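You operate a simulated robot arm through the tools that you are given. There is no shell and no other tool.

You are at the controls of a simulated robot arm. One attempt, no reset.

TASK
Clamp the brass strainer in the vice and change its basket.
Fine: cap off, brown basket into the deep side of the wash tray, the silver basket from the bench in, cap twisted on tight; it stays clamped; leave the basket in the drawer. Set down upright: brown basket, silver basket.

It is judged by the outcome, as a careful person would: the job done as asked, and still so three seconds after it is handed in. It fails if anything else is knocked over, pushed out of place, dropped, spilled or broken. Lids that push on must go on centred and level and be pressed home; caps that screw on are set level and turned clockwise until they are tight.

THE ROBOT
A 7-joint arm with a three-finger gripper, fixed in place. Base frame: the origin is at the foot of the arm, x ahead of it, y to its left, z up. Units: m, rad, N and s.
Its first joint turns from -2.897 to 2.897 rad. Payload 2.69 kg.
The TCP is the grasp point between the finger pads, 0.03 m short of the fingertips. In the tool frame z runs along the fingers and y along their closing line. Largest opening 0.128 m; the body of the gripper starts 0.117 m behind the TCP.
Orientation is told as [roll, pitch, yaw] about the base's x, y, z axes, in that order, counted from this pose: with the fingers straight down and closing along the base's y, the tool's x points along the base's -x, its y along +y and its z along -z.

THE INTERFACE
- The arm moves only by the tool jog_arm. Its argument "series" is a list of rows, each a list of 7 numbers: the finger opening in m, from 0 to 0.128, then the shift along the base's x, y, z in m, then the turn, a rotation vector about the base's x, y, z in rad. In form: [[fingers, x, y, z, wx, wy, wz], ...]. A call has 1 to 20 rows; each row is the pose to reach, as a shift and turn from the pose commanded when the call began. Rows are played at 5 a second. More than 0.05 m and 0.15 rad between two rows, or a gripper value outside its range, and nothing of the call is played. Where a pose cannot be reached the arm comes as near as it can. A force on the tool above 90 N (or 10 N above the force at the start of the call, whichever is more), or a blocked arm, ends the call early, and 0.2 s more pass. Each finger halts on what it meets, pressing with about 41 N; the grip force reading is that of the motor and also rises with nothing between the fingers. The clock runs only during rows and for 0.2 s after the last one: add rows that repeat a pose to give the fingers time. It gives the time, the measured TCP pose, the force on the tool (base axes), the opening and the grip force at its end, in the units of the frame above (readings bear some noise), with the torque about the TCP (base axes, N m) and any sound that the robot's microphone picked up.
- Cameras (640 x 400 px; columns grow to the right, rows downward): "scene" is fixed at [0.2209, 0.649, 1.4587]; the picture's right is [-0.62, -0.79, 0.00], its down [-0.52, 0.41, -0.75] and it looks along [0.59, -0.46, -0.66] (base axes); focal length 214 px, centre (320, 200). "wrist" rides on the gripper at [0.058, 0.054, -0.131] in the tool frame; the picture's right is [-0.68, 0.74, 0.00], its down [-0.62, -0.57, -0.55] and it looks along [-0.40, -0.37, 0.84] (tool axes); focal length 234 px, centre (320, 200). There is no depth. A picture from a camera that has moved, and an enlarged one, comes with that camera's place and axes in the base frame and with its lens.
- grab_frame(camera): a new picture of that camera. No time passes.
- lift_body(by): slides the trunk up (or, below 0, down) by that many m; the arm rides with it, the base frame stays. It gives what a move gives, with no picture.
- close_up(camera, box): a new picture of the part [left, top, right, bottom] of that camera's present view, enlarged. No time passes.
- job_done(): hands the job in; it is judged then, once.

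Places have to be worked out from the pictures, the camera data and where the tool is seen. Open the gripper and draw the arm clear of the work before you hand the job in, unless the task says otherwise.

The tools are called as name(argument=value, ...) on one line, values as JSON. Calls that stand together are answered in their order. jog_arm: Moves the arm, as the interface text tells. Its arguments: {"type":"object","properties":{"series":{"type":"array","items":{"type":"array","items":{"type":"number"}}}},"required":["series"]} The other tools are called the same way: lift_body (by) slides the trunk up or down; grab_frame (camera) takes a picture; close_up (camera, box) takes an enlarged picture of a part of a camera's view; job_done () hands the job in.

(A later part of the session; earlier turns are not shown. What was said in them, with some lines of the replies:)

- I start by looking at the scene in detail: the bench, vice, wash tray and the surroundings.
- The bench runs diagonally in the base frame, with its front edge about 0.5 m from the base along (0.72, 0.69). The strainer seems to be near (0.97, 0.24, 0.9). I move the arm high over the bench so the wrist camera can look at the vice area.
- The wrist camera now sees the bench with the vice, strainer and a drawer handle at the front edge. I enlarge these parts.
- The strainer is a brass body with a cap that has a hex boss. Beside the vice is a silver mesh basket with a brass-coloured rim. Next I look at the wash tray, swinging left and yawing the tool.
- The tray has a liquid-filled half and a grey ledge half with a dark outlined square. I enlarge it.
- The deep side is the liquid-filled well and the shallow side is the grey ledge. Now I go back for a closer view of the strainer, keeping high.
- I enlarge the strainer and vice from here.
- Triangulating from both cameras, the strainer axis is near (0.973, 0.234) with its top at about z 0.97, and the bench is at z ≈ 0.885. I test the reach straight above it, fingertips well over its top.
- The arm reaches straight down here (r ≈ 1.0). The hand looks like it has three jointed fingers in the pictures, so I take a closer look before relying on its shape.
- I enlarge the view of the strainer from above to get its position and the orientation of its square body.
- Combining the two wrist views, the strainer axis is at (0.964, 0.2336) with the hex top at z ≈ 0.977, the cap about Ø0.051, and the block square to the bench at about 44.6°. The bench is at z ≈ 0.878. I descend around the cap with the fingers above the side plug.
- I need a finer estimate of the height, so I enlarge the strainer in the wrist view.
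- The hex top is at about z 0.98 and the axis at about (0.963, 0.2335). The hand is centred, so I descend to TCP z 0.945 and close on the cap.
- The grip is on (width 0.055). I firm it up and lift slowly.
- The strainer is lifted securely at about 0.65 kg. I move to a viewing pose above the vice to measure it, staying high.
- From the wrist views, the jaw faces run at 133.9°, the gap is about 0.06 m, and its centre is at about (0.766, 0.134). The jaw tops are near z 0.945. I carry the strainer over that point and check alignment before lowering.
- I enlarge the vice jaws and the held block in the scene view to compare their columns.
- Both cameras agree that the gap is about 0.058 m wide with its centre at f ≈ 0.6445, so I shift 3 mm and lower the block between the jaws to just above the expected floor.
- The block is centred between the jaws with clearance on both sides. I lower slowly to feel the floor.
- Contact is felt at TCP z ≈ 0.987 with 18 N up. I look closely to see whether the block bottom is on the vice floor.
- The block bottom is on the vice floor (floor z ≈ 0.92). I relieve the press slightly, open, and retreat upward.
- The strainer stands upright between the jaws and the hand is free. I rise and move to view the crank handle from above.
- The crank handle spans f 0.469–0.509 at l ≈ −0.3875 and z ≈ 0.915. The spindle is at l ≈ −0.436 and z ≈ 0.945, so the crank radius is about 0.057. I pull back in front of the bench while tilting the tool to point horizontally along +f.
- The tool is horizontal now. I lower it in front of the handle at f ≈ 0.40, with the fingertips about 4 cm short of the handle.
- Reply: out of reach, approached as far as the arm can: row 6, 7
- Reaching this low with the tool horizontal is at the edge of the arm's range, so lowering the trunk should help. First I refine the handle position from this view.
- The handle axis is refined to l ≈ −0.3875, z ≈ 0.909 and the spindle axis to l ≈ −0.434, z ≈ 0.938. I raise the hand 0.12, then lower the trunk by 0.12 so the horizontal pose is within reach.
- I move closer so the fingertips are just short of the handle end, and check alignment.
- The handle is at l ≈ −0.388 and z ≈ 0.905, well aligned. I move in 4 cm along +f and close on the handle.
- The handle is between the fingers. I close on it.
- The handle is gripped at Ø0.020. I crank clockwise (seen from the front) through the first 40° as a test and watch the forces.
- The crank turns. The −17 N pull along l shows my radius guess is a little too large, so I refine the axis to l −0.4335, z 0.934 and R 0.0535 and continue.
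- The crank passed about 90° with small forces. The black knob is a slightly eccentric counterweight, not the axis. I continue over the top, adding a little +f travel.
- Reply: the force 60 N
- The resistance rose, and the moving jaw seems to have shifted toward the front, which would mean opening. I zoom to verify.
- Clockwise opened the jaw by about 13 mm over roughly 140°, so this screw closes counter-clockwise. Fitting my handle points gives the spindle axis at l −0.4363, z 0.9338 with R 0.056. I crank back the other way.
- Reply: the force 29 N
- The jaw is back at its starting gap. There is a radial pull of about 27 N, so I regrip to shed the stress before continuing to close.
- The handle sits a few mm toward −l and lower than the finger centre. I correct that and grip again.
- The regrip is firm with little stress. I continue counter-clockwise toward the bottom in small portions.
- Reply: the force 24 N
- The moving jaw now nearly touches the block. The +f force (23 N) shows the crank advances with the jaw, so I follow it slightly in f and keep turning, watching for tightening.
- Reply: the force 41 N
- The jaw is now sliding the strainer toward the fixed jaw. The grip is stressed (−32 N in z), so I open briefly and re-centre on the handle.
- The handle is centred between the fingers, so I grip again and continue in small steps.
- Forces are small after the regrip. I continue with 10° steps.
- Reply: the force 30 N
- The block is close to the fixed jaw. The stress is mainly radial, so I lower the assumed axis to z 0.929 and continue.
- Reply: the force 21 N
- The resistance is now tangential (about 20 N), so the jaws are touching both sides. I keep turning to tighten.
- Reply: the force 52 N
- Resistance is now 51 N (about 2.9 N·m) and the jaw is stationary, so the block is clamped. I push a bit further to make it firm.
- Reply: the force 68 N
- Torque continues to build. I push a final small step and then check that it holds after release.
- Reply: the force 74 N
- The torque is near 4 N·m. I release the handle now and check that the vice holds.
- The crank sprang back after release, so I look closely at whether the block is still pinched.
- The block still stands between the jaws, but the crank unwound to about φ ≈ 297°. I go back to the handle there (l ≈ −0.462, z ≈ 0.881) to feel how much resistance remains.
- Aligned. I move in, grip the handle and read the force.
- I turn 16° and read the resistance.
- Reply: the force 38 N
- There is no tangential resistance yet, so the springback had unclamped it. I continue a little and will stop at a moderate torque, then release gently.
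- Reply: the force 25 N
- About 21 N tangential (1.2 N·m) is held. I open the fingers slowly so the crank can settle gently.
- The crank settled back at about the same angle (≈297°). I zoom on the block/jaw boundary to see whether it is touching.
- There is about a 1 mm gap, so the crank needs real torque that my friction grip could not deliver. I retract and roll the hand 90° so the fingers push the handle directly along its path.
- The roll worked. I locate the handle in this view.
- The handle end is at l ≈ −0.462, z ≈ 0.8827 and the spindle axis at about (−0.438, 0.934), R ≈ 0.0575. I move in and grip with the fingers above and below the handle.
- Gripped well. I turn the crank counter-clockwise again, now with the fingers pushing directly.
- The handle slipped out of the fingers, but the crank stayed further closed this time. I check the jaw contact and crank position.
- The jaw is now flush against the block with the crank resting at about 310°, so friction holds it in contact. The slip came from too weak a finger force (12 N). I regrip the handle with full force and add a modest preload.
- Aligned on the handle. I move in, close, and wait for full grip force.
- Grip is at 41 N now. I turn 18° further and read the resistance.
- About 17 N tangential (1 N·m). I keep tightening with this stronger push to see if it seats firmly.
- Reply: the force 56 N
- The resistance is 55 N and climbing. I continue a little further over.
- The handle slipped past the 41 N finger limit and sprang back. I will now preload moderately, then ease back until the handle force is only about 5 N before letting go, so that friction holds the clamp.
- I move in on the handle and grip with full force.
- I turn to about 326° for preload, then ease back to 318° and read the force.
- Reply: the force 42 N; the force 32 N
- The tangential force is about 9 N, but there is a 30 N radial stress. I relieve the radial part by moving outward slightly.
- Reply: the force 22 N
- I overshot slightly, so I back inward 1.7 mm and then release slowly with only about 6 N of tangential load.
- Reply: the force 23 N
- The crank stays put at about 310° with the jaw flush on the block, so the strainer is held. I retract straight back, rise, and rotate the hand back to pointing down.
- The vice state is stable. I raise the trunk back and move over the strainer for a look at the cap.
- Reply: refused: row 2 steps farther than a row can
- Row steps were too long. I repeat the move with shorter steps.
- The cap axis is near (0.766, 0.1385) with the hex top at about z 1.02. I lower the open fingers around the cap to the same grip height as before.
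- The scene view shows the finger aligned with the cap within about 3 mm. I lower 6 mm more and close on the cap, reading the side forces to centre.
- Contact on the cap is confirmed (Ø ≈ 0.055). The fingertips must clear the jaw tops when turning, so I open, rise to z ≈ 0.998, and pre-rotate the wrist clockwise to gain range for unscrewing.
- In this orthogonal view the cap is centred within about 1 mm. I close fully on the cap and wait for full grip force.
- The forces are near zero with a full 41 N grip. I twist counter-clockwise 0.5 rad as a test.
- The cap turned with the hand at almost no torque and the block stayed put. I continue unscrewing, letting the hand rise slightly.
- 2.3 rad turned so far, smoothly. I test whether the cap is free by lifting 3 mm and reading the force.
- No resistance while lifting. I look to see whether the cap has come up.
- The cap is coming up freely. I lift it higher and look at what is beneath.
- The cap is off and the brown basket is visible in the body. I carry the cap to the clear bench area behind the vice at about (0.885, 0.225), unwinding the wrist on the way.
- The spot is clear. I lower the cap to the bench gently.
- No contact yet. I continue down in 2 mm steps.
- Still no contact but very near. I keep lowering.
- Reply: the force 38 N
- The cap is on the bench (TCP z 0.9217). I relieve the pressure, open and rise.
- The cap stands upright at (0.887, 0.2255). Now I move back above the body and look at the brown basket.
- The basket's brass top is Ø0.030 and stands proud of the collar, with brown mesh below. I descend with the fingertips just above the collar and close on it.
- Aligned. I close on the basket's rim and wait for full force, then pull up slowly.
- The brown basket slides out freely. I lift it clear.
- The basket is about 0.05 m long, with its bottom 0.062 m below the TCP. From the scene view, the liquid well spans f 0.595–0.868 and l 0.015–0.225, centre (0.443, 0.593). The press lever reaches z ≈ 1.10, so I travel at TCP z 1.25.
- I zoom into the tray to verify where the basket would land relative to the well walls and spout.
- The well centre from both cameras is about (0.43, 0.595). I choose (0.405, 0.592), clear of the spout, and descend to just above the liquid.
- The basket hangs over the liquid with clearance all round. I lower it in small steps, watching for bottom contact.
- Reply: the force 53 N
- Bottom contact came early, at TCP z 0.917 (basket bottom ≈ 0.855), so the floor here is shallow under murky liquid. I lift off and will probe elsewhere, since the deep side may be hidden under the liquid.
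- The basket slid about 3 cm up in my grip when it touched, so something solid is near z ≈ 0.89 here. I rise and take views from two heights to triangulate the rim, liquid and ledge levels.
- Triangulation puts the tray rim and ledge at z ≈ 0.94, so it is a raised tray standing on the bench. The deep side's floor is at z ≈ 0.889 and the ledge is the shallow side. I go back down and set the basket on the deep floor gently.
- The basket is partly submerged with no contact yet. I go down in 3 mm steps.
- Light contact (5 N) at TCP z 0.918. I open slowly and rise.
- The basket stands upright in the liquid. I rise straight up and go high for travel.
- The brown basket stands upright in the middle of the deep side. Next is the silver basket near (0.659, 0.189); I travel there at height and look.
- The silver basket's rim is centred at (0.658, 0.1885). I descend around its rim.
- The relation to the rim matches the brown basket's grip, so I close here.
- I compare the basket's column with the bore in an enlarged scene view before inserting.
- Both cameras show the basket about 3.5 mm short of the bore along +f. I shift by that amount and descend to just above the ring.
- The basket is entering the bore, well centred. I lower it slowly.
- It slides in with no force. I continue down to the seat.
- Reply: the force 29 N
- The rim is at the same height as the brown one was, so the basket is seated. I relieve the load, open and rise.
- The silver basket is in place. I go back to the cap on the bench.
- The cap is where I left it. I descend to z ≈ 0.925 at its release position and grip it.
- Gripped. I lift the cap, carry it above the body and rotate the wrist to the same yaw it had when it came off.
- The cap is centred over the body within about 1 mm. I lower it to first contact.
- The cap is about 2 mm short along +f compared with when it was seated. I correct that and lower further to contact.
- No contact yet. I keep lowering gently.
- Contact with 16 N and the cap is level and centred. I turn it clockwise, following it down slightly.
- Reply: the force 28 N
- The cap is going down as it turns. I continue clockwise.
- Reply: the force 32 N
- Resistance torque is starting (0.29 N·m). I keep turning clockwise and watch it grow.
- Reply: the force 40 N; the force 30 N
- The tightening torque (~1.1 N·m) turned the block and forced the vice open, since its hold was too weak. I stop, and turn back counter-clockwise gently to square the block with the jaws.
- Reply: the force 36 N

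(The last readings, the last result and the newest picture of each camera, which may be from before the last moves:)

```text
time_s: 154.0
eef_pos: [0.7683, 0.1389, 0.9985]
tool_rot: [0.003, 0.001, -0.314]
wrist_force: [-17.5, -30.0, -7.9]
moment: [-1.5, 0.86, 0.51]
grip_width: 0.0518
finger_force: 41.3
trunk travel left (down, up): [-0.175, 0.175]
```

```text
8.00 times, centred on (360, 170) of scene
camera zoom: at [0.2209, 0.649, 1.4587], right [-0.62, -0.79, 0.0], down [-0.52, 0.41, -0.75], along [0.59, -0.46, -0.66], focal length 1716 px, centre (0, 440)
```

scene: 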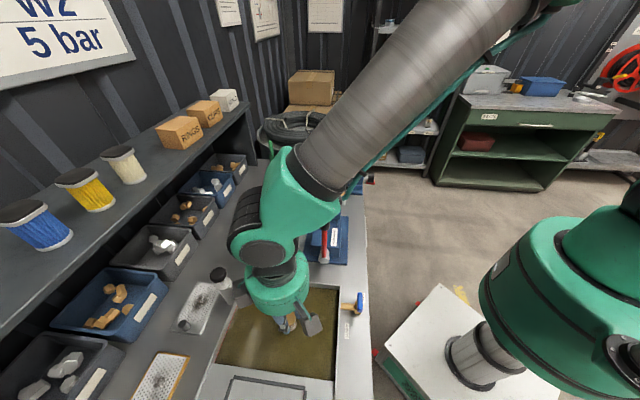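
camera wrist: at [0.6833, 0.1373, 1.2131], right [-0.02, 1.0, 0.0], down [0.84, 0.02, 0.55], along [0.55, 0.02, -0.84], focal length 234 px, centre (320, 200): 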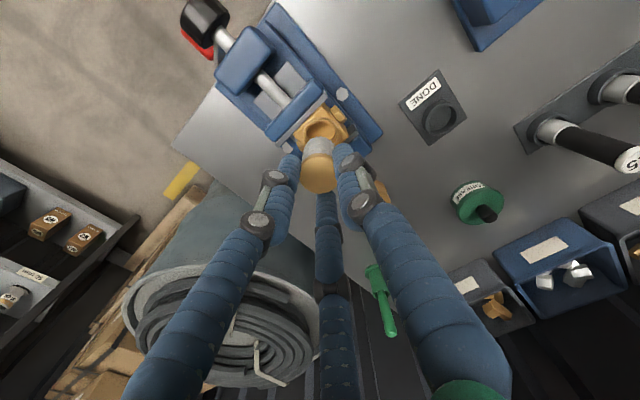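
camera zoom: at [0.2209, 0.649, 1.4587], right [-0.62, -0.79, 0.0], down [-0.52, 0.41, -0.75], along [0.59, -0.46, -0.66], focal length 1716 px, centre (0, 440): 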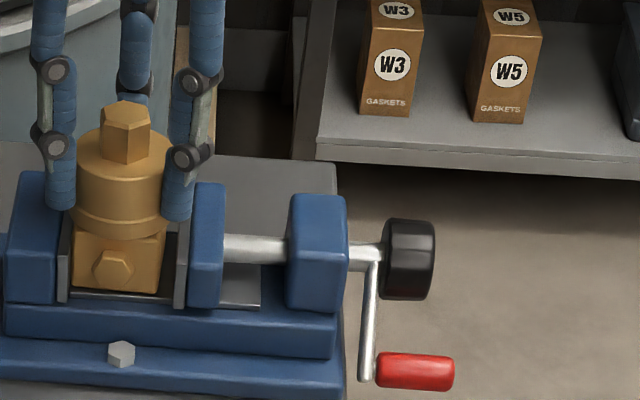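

The crank has unwound and the jaw opened by about 6 mm. I relieve the side load toward −f and rotate a bit more to square the block.

jog_arm(series=[[0.02, -0.0015, -0.0015, 0, 0, 0, 0.06], [0.02, -0.003, -0.003, 0, 0, 0, 0.12]])

close_up(camera="wrist", box=[220, 60, 420, 240])

close_up(camera="scene", box=[335, 145, 385, 195])

```text
time_s: 154.6
eef_pos: [0.7678, 0.1405, 1.0026]
tool_rot: [0.007, -0.006, -0.194]
wrist_force: [0.4, 0.7, -4.7]
moment: [0.01, 0.03, -0.02]
grip_width: 0.0515
finger_force: 40.9
trunk travel left (down, up): [-0.175, 0.175]
```

```text
2.22 times, centred on (320, 150) of wrist
camera zoom: at [0.7198, 0.2032, 1.133], right [0.81, 0.59, 0.01], down [0.49, -0.68, 0.55], along [0.33, -0.44, -0.84], focal length 520 px, centre (320, 311)
```

zoom: 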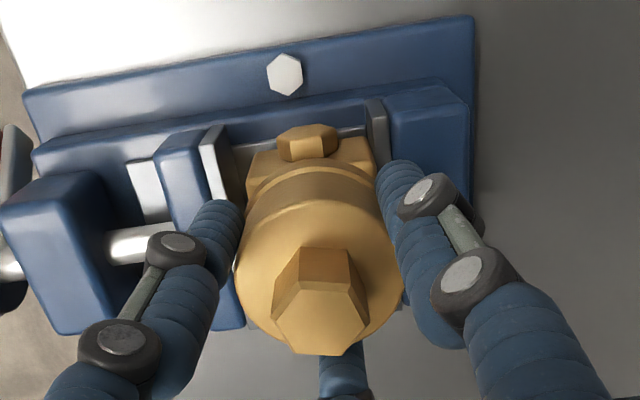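

```text
8.00 times, centred on (360, 170) of scene
camera zoom: at [0.2209, 0.649, 1.4587], right [-0.62, -0.79, 0.0], down [-0.52, 0.41, -0.75], along [0.59, -0.46, -0.66], focal length 1716 px, centre (0, 440)
```

zoom: 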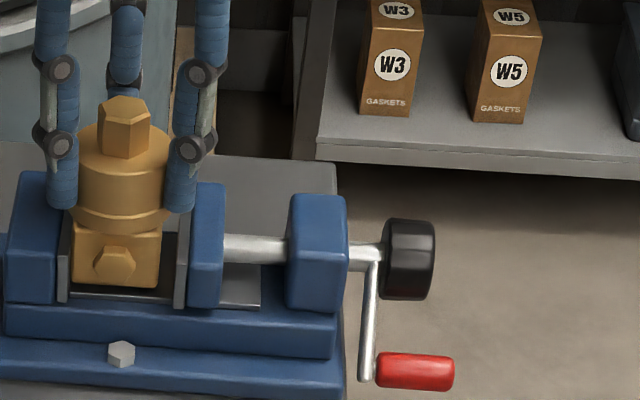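

The strainer is now hanging in the hand (force ≈ its weight), which shows the cap is screwed firmly to the body. I square it by about 4° more and set it back on the vice floor.

jog_arm(series=[[0.02, -0.0005, 0, 0, 0, 0, 0.07], [0.02, -0.001, 0, -0.001, 0, 0, 0.07], [0.02, -0.001, 0, -0.002, 0, 0, 0.07]])

close_up(camera="wrist", box=[220, 60, 420, 240])

close_up(camera="scene", box=[335, 145, 385, 195])

```text
time_s: 155.4
eef_pos: [0.7655, 0.1379, 0.9977]
tool_rot: [0.002, -0.001, -0.125]
wrist_force: [0.1, -0.1, -2.9]
moment: [0.06, -0.01, -0.03]
grip_width: 0.052
finger_force: 41.2
trunk travel left (down, up): [-0.175, 0.175]
```

```text
2.22 times, centred on (320, 150) of wrist
camera zoom: at [0.7131, 0.1991, 1.1299], right [0.76, 0.65, 0.0], down [0.54, -0.64, 0.55], along [0.36, -0.41, -0.84], focal length 520 px, centre (320, 311)
```

zoom: 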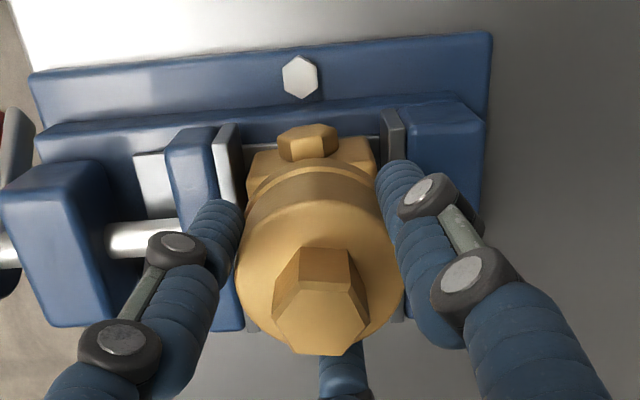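

```text
8.00 times, centred on (360, 170) of scene
camera zoom: at [0.2209, 0.649, 1.4587], right [-0.62, -0.79, 0.0], down [-0.52, 0.41, -0.75], along [0.59, -0.46, -0.66], focal length 1716 px, centre (0, 440)
```

zoom: 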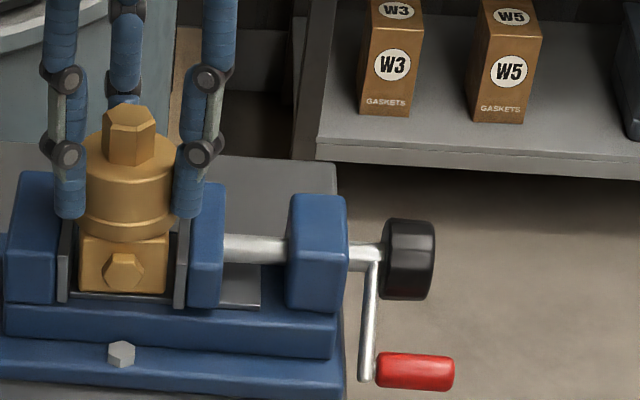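

The block is nearly square again. I lower the last couple of millimetres to the vice floor.

jog_arm(series=[[0.02, 0.0005, 0.001, -0.0015, 0, 0, -0.02], [0.02, 0.0005, 0.001, -0.003, 0, 0, -0.03], [0.02, 0.0005, 0.001, -0.0045, 0, 0, -0.03]])

close_up(camera="scene", box=[335, 155, 365, 185])

```text
time_s: 156.2
eef_pos: [0.7657, 0.1392, 0.9968]
tool_rot: [0.007, -0.005, -0.154]
wrist_force: [-2.0, -3.5, 31.3]
moment: [0.13, 0.55, -0.04]
grip_width: 0.0517
finger_force: 41.0
trunk travel left (down, up): [-0.175, 0.175]
```

```text
13.33 times, centred on (350, 170) of scene
camera zoom: at [0.2209, 0.649, 1.4587], right [-0.62, -0.79, 0.0], down [-0.52, 0.41, -0.75], along [0.59, -0.46, -0.66], focal length 2860 px, centre (-80, 600)
```

zoom: 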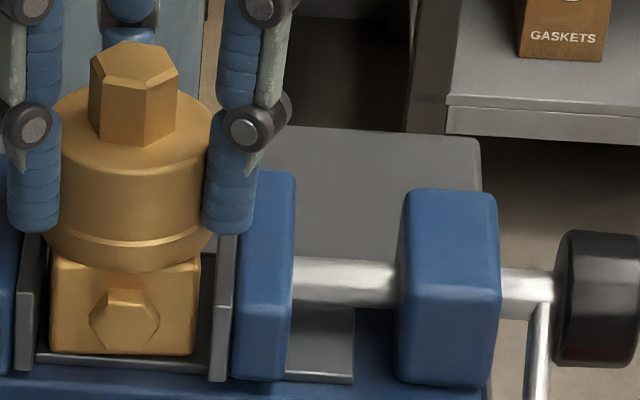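

The block stands on the vice floor, square between the jaws. I release and rise.

jog_arm(series=[[0.02, 0, 0, 0.003, 0, 0, 0], [0.045, 0, 0, 0.004, 0, 0, 0], [0.06, 0, 0, 0.004, 0, 0, 0], [0.08, 0, 0, 0.004, 0, 0, 0], [0.08, 0, 0, 0.03, 0, 0, 0], [0.08, 0, 0, 0.07, 0, 0, 0], [0.08, 0, 0, 0.11, 0, 0, 0]])

close_up(camera="wrist", box=[220, 40, 420, 220])

close_up(camera="scene", box=[335, 145, 385, 195])

```text
time_s: 157.8
eef_pos: [0.7615, 0.1412, 1.1025]
tool_rot: [0.006, 0.0, -0.153]
wrist_force: [0.1, -0.1, 0.4]
moment: [0.01, -0.01, -0.01]
grip_width: 0.0802
finger_force: 0.0
trunk travel left (down, up): [-0.175, 0.175]
```

```text
2.22 times, centred on (320, 130) of wrist
camera zoom: at [0.711, 0.2031, 1.2344], right [0.78, 0.62, 0.0], down [0.52, -0.66, 0.55], along [0.34, -0.43, -0.84], focal length 520 px, centre (320, 356)
```

zoom: 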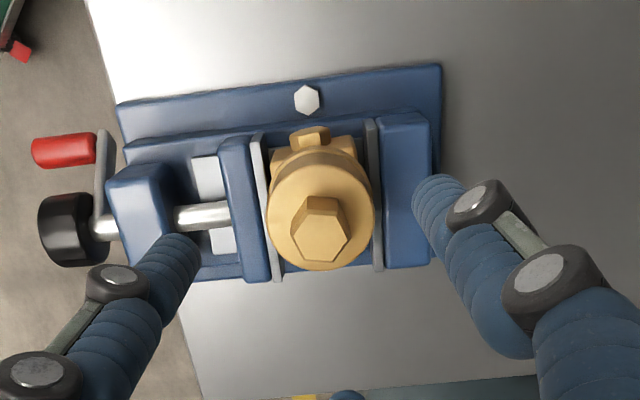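

```text
8.00 times, centred on (360, 170) of scene
camera zoom: at [0.2209, 0.649, 1.4587], right [-0.62, -0.79, 0.0], down [-0.52, 0.41, -0.75], along [0.59, -0.46, -0.66], focal length 1716 px, centre (0, 440)
```

zoom: 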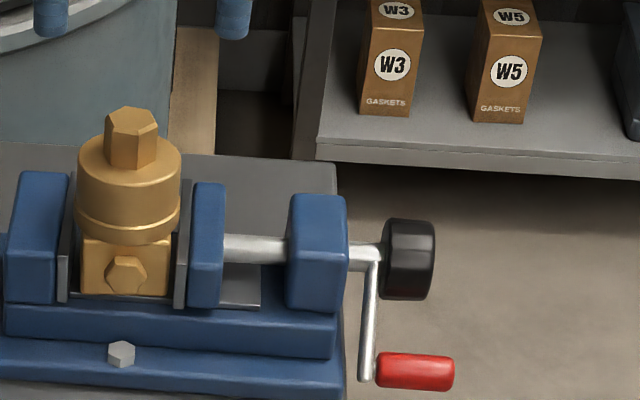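

The strainer stands upright and the cap is on level. I now go back to the crank to re-close the jaws: first move out in front of the bench and restore yaw.

jog_arm(series=[[0.06, -0.031, -0.023, 0.01, 0, 0, 0.131], [0.04, -0.062, -0.046, 0.02, 0, 0, 0.263], [0.036, -0.093, -0.069, 0.02, 0, 0, 0.394], [0.036, -0.124, -0.092, 0.02, 0, 0, 0.526], [0.036, -0.155, -0.115, 0.02, 0, 0, 0.657], [0.036, -0.186, -0.138, 0.02, 0, 0, 0.789], [0.036, -0.2165, -0.161, 0.02, 0, 0, 0.92], [0.036, -0.2165, -0.161, 0.02, 0, 0, 0.92]])

jog_arm(series=[[0.036, 0, 0, 0, 0.091, -0.0943, 0], [0.036, 0, 0, 0, 0.1817, -0.1885, 0], [0.036, 0, 0, 0, 0.2725, -0.2828, 0], [0.036, 0, 0, 0, 0.3633, -0.377, 0], [0.036, 0, 0, 0, 0.4542, -0.4713, 0], [0.036, 0, 0, 0, 0.545, -0.5655, 0], [0.036, 0, 0, 0, 0.6358, -0.6598, 0], [0.036, 0, 0, 0, 0.7267, -0.754, 0], [0.036, 0, 0, 0, 0.8175, -0.8483, 0], [0.036, 0, 0, 0, 0.9083, -0.9425, 0], [0.036, 0, 0, 0, 0.9992, -1.0368, 0], [0.036, 0, 0, 0, 1.09, -1.131, 0], [0.036, 0, 0, 0, 1.09, -1.131, 0]])

lift_body(by=-0.12)

grab_frame(camera="wrist")

close_up(camera="scene", box=[330, 120, 450, 220])

```text
time_s: 159.6
eef_pos: [0.5464, -0.0236, 1.1224]
tool_rot: [0.005, 0.0, 0.768]
wrist_force: [-1.1, -0.2, 0.0]
moment: [0.01, -0.06, 0.02]
grip_width: 0.0357
finger_force: 0.1
trunk travel left (down, up): [-0.175, 0.175]
```

```text
time_s: 162.4
eef_pos: [0.5485, -0.0205, 1.1224]
tool_rot: [2.735, -1.568, -1.964]
wrist_force: [0.8, -0.4, -0.7]
moment: [-0.01, 0.01, 0.02]
grip_width: 0.0361
finger_force: 0.0
trunk travel left (down, up): [-0.175, 0.175]
```

```text
time_s: 163.9
eef_pos: [0.5496, -0.0225, 1.0031]
tool_rot: [1.804, -1.57, -1.036]
wrist_force: [-0.2, 0.6, -0.2]
moment: [0.0, 0.02, -0.02]
grip_width: 0.0359
finger_force: 0.0
trunk travel left (down, up): [-0.055, 0.295]
```

```text
taken
camera wrist: at [0.4174, -0.0745, 0.9451], right [-0.51, 0.53, 0.68], down [0.0, -0.79, 0.62], along [0.86, 0.32, 0.4], focal length 234 px, centre (320, 200)
```

wrist: 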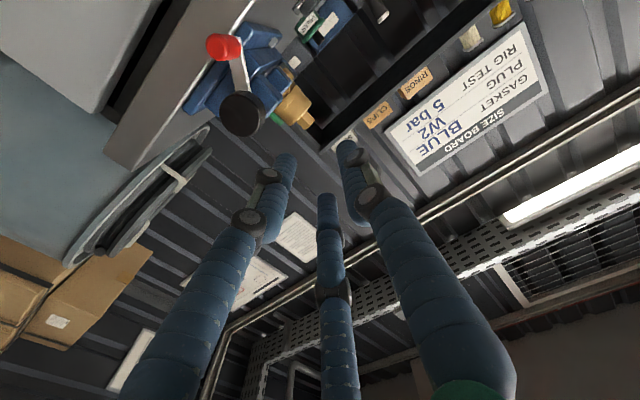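

```text
4.00 times, centred on (390, 170) of scene
camera zoom: at [0.2209, 0.649, 1.4587], right [-0.62, -0.79, 0.0], down [-0.52, 0.41, -0.75], along [0.59, -0.46, -0.66], focal length 858 px, centre (40, 320)
```

zoom: 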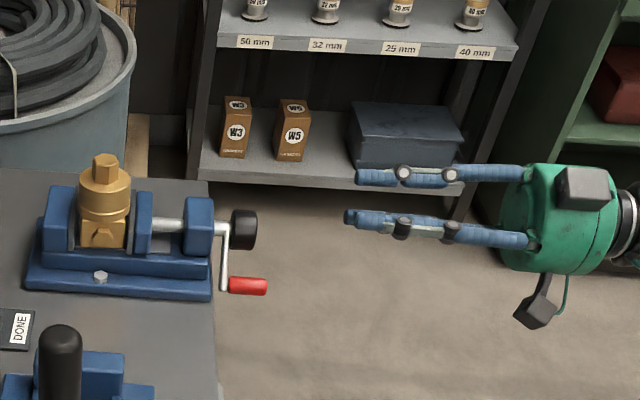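

The handle is at about l −0.3975, z 0.8936 (φ ≈ 224°). I lower to that height and move toward it.

jog_arm(series=[[0.036, 0, 0, -0.04, 0, 0, 0], [0.036, 0, 0, -0.08, 0, 0, 0], [0.036, 0, 0, -0.109, 0, 0, 0], [0.036, 0.018, 0.0174, -0.109, 0, 0, 0], [0.036, 0.036, 0.0347, -0.109, 0, 0, 0], [0.036, 0.036, 0.0347, -0.109, 0, 0, 0]])

close_up(camera="wrist", box=[240, 80, 400, 240])

```text
time_s: 165.3
eef_pos: [0.5873, 0.0141, 0.895]
tool_rot: [1.564, -1.572, -0.795]
wrist_force: [-0.2, -0.1, 0.1]
moment: [0.0, -0.02, 0.0]
grip_width: 0.0358
finger_force: 0.1
trunk travel left (down, up): [-0.055, 0.295]
```

```text
2.50 times, centred on (320, 160) of wrist
camera zoom: at [0.4548, -0.0377, 0.8372], right [-0.51, 0.53, 0.68], down [0.0, -0.79, 0.62], along [0.86, 0.32, 0.4], focal length 585 px, centre (320, 300)
```

zoom: 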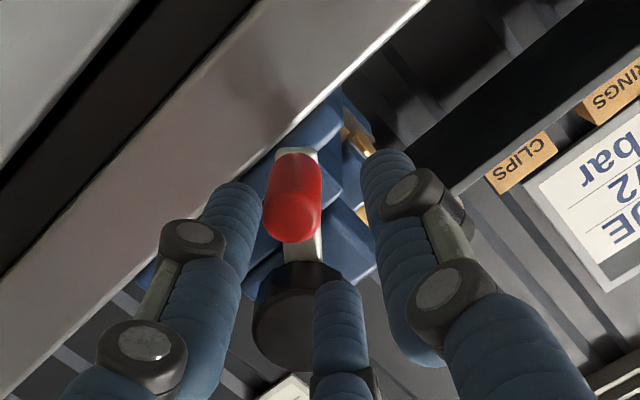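

I correct by −5 mm in l and −4 mm in z, move in, and grip firmly.

jog_arm(series=[[0.036, 0.0035, -0.0036, -0.004, 0, 0, 0], [0.036, 0.0183, 0.0106, -0.004, 0, 0, 0], [0.036, 0.033, 0.0248, -0.004, 0, 0, 0], [0.02, 0.033, 0.0248, -0.004, 0, 0, 0], [0.0, 0.033, 0.0248, -0.004, 0, 0, 0], [0.0, 0.033, 0.0248, -0.004, 0, 0, 0], [0.0, 0.033, 0.0248, -0.004, 0, 0, 0], [0.0, 0.033, 0.0248, -0.004, 0, 0, 0], [0.0, 0.033, 0.0248, -0.004, 0, 0, 0]])

```text
time_s: 167.3
eef_pos: [0.6196, 0.0387, 0.8901]
tool_rot: [-3.108, -1.572, -2.405]
wrist_force: [6.6, -1.8, 6.8]
moment: [0.12, -0.16, -0.16]
grip_width: 0.0178
finger_force: 40.8
trunk travel left (down, up): [-0.055, 0.295]
```

Firm grip (41 N). I crank counter-clockwise toward the bottom.

jog_arm(series=[[0.0, 0.0053, -0.0055, -0.0057, 0, 0, 0], [0.0, 0.0114, -0.0118, -0.0099, 0, 0, 0], [0.0, 0.0178, -0.0185, -0.0126, 0, 0, 0], [0.0, 0.0245, -0.0254, -0.0136, 0, 0, 0]])

close_up(camera="scene", box=[335, 145, 385, 195])

```text
time_s: 168.3
eef_pos: [0.6428, 0.0139, 0.876]
tool_rot: [-2.931, -1.567, -2.582]
wrist_force: [16.4, 13.2, 20.0]
moment: [0.44, -0.46, 0.09]
grip_width: 0.0174
finger_force: 42.8
trunk travel left (down, up): [-0.055, 0.295]
```

```text
8.00 times, centred on (360, 170) of scene
camera zoom: at [0.2209, 0.649, 1.4587], right [-0.62, -0.79, 0.0], down [-0.52, 0.41, -0.75], along [0.59, -0.46, -0.66], focal length 1716 px, centre (0, 440)
```

zoom: 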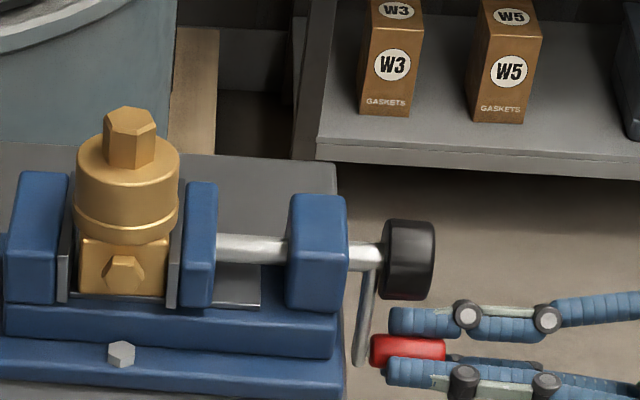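

The jaw is closing. I continue with a small +f and +z correction.

jog_arm(series=[[0.0, 0.0074, -0.0063, 0.0027, 0, 0, 0], [0.0, 0.0143, -0.0128, 0.005, 0, 0, 0], [0.0, 0.0207, -0.0187, 0.009, 0, 0, 0], [0.0, 0.0247, -0.0228, 0.0126, 0, 0, 0]])

close_up(camera="scene", box=[335, 145, 385, 195])

```text
time_s: 169.3
eef_pos: [0.6687, -0.0106, 0.8852]
tool_rot: [0.789, -1.562, -0.021]
wrist_force: [18.6, -11.4, -37.2]
moment: [-0.81, 0.81, -0.13]
grip_width: 0.0176
finger_force: 42.4
trunk travel left (down, up): [-0.055, 0.295]
```

```text
8.00 times, centred on (360, 170) of scene
camera zoom: at [0.2209, 0.649, 1.4587], right [-0.62, -0.79, 0.0], down [-0.52, 0.41, -0.75], along [0.59, -0.46, -0.66], focal length 1716 px, centre (0, 440)
```

zoom: 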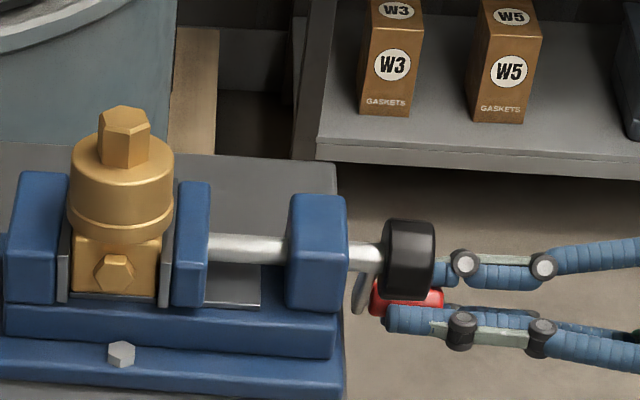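

The jaw is touching again (tangential ~4 N, radial 43 N). I shift outward and advance the crank for preload.

jog_arm(series=[[0.0, 0.0041, -0.0043, -0.0028, 0, 0, 0], [0.0, 0.007, -0.0073, 0.0014, 0, 0, 0], [0.0, 0.0096, -0.01, 0.0061, 0, 0, 0], [0.0, 0.0096, -0.01, 0.0061, 0, 0, 0]])

```text
time_s: 170.3
eef_pos: [0.6759, -0.0198, 0.8946]
tool_rot: [1.521, -1.571, -0.751]
wrist_force: [-25.6, -11.5, -11.6]
moment: [-0.44, 0.45, 0.54]
grip_width: 0.0176
finger_force: 43.0
trunk travel left (down, up): [-0.055, 0.295]
```

15 N tangential. I ease back about 4°, relieve the f load, and read again.

jog_arm(series=[[0.0, -0.0016, 0.0002, -0.0016, 0, 0, 0], [0.0, -0.0031, 0.0003, -0.0032, 0, 0, 0], [0.0, -0.0031, 0.0003, -0.0032, 0, 0, 0]])

```text
time_s: 171.1
eef_pos: [0.6744, -0.0182, 0.8916]
tool_rot: [-2.397, -1.568, -3.113]
wrist_force: [3.8, 13.6, -2.8]
moment: [0.25, -0.28, 0.17]
grip_width: 0.0176
finger_force: 42.7
trunk travel left (down, up): [-0.055, 0.295]
```

About 7 N tangential with little radial load. I release slowly here.

jog_arm(series=[[0.008, 0, 0, 0, 0, 0, 0], [0.013, 0, 0, 0, 0, 0, 0], [0.016, 0, 0, 0, 0, 0, 0], [0.0172, 0, 0, 0, 0, 0, 0], [0.018, 0, 0, 0, 0, 0, 0], [0.019, 0, 0, 0, 0, 0, 0], [0.021, 0, 0, 0, 0, 0, 0], [0.026, 0, 0, 0, 0, 0, 0], [0.036, 0, 0, 0, 0, 0, 0]])

close_up(camera="scene", box=[335, 145, 385, 195])

close_up(camera="scene", box=[340, 166, 362, 186])

close_up(camera="wrist", box=[220, 60, 420, 260])

```text
time_s: 173.1
eef_pos: [0.6742, -0.0193, 0.8911]
tool_rot: [1.716, -1.57, -0.944]
wrist_force: [-0.6, -0.4, -0.2]
moment: [-0.01, -0.02, 0.05]
grip_width: 0.0359
finger_force: 0.0
trunk travel left (down, up): [-0.055, 0.295]
```

```text
8.00 times, centred on (360, 170) of scene
camera zoom: at [0.2209, 0.649, 1.4587], right [-0.62, -0.79, 0.0], down [-0.52, 0.41, -0.75], along [0.59, -0.46, -0.66], focal length 1716 px, centre (0, 440)
```

zoom: 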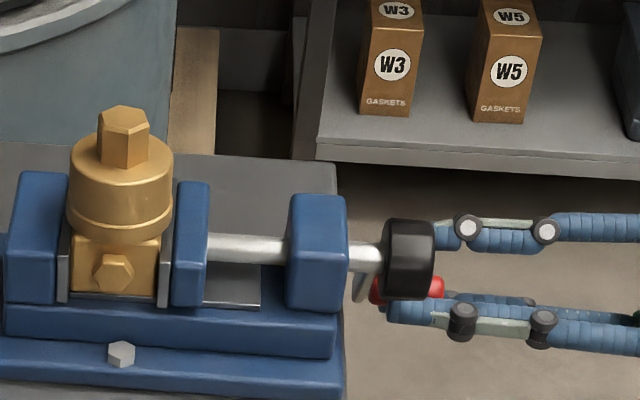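

```text
16.00 times, centred on (351, 176) of scene
camera zoom: at [0.2209, 0.649, 1.4587], right [-0.62, -0.79, 0.0], down [-0.52, 0.41, -0.75], along [0.59, -0.46, -0.66], focal length 3432 px, centre (-176, 584)
```

zoom: 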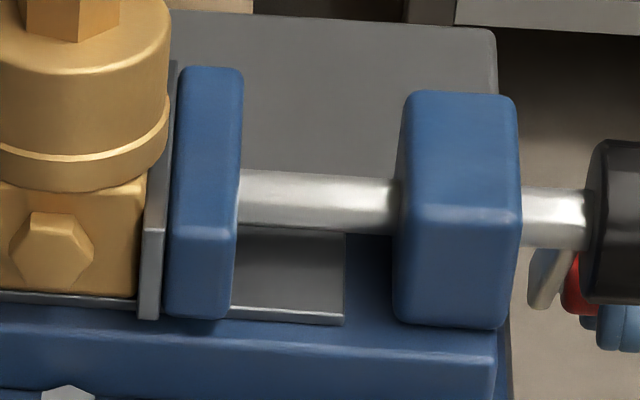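

```text
2.00 times, centred on (320, 160) of wrist
camera zoom: at [0.5424, -0.0712, 0.8333], right [-0.51, 0.53, 0.68], down [0.0, -0.79, 0.62], along [0.86, 0.32, 0.4], focal length 468 px, centre (320, 280)
```

zoom: 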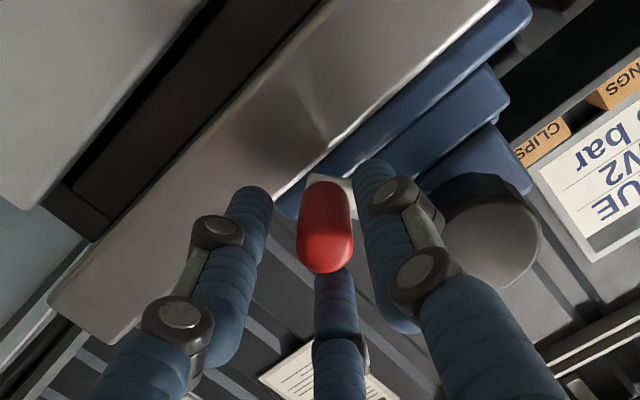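

The crank rests at about 313° and the jaw is flush on the block on both sides, with friction holding it. I retract straight back and rise clear.

jog_arm(series=[[0.036, -0.015, -0.0144, 0, 0, 0, 0], [0.036, -0.03, -0.0288, 0, 0, 0, 0], [0.036, -0.045, -0.0433, 0, 0, 0, 0], [0.036, -0.06, -0.0577, 0.01, 0, 0, 0], [0.036, -0.06, -0.0577, 0.05, 0, 0, 0], [0.036, -0.06, -0.0577, 0.09, 0, 0, 0], [0.036, -0.06, -0.0577, 0.13, 0, 0, 0], [0.036, -0.06, -0.0577, 0.17, 0, 0, 0]])

lift_body(by=0.12)

grab_frame(camera="scene")

close_up(camera="scene", box=[325, 140, 385, 200])

```text
time_s: 174.9
eef_pos: [0.6134, -0.0766, 1.0598]
tool_rot: [1.212, -1.568, -0.44]
wrist_force: [-0.2, -0.4, -0.9]
moment: [0.04, -0.02, 0.05]
grip_width: 0.0361
finger_force: 0.1
trunk travel left (down, up): [-0.055, 0.295]
```

```text
time_s: 176.4
eef_pos: [0.6119, -0.0769, 1.1786]
tool_rot: [1.46, -1.569, -0.687]
wrist_force: [0.5, 0.6, 0.0]
moment: [-0.01, -0.01, 0.03]
grip_width: 0.036
finger_force: 0.0
trunk travel left (down, up): [-0.175, 0.175]
```

```text
taken
```

scene: 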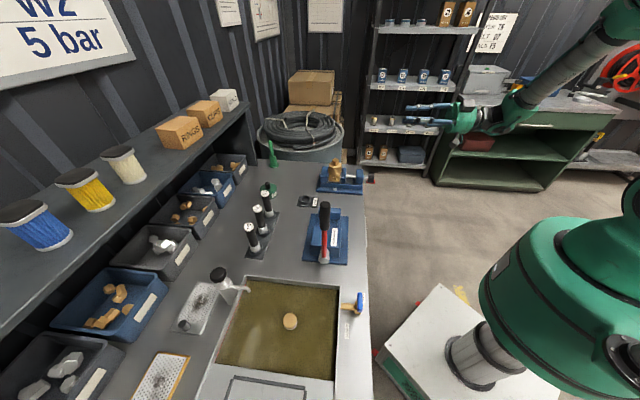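

```text
6.67 times, centred on (355, 170) of scene
camera zoom: at [0.2209, 0.649, 1.4587], right [-0.62, -0.79, 0.0], down [-0.52, 0.41, -0.75], along [0.59, -0.46, -0.66], focal length 1430 px, centre (87, 400)
```

zoom: 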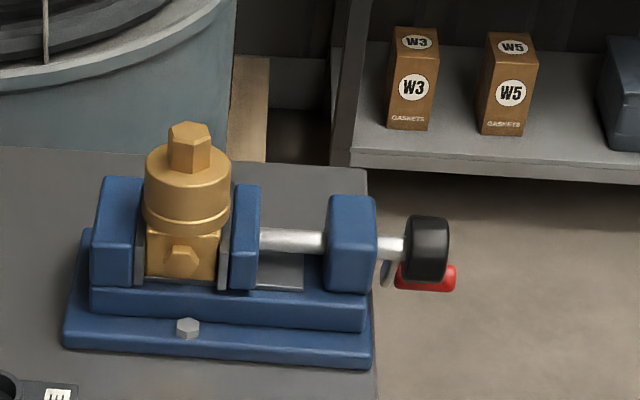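

The cap sits at the same height relative to the body as it did originally, the strainer is upright and clamped, and the brown basket stands in the deep side. I open the gripper, back the arm further away, and check that nothing creeps.

jog_arm(series=[[0.06, -0.02, -0.02, 0.01, 0, 0, 0], [0.08, -0.04, -0.04, 0.02, 0, 0, 0], [0.08, -0.05, -0.06, 0.03, 0, 0, 0], [0.08, -0.05, -0.06, 0.03, 0, 0, 0], [0.08, -0.05, -0.06, 0.03, 0, 0, 0], [0.08, -0.05, -0.06, 0.03, 0, 0, 0], [0.08, -0.05, -0.06, 0.03, 0, 0, 0], [0.08, -0.05, -0.06, 0.03, 0, 0, 0], [0.08, -0.05, -0.06, 0.03, 0, 0, 0], [0.08, -0.05, -0.06, 0.03, 0, 0, 0], [0.08, -0.05, -0.06, 0.03, 0, 0, 0], [0.08, -0.05, -0.06, 0.03, 0, 0, 0]])

close_up(camera="scene", box=[335, 145, 385, 195])

close_up(camera="scene", box=[200, 240, 380, 400])

close_up(camera="scene", box=[230, 130, 400, 270])

```text
time_s: 179.0
eef_pos: [0.5622, -0.137, 1.2108]
tool_rot: [1.567, -1.571, -0.796]
wrist_force: [0.2, 1.0, 0.3]
moment: [-0.01, 0.0, 0.01]
grip_width: 0.08
finger_force: 0.0
trunk travel left (down, up): [-0.175, 0.175]
```

```text
8.00 times, centred on (360, 170) of scene
camera zoom: at [0.2209, 0.649, 1.4587], right [-0.62, -0.79, 0.0], down [-0.52, 0.41, -0.75], along [0.59, -0.46, -0.66], focal length 1716 px, centre (0, 440)
```

zoom: 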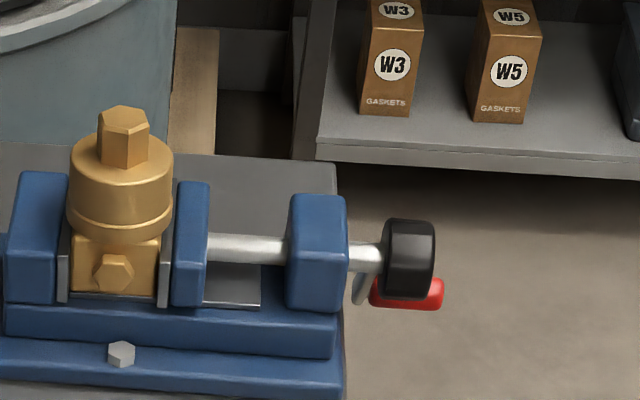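

```text
2.50 times, centred on (290, 320) of scene
camera zoom: at [0.2209, 0.649, 1.4587], right [-0.62, -0.79, 0.0], down [-0.52, 0.41, -0.75], along [0.59, -0.46, -0.66], focal length 536 px, centre (395, -100)
```

zoom: 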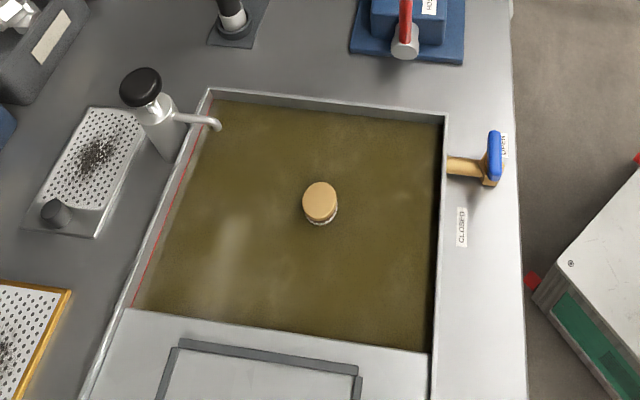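

```text
2.86 times, centred on (315, 200) of scene
camera zoom: at [0.2209, 0.649, 1.4587], right [-0.62, -0.79, 0.0], down [-0.52, 0.41, -0.75], along [0.59, -0.46, -0.66], focal length 613 px, centre (334, 200)
```

zoom: 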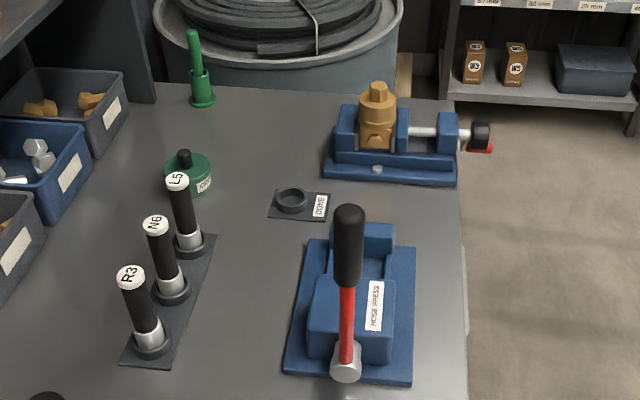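

After several seconds nothing has moved. The strainer is clamped with its cap on, the brown basket is upright in the deep side, and everything else is in place with the arm clear. I hand the job in.

job_done()

```text
The job is handed in.
```

I changed the basket and handed the job in, but the strainer is only lightly clamped in the vice.

- **Strainer:** It stands upright and square in the vice, with both jaws touching the body. Whenever I tightened the vice hard, its crank sprang back on release. It is now held by crank friction with only a light preload, and it did not move in the few seconds I watched.
- **Brown basket:** It is upright on the floor of the liquid-filled side of the wash tray, which I took to be the deep side. On the first try it slid about 3 cm up in the gripper when it touched the floor. I lifted it and set it down again gently.
- **Silver basket:** It is seated in the strainer, at the same height the brown one was.
- **Cap:** I set it on level and turned it clockwise to about 1.1 N·m. At that point the block turned and pushed the vice jaw open by about 6 mm. I squared the block, closed the vice again, and did not tighten the cap further. The cap had stayed tight enough to lift the whole strainer, and it sits at its original height.

I did not open the drawer. I saw nothing else knocked over or moved. I left the gripper open with the arm drawn clear.
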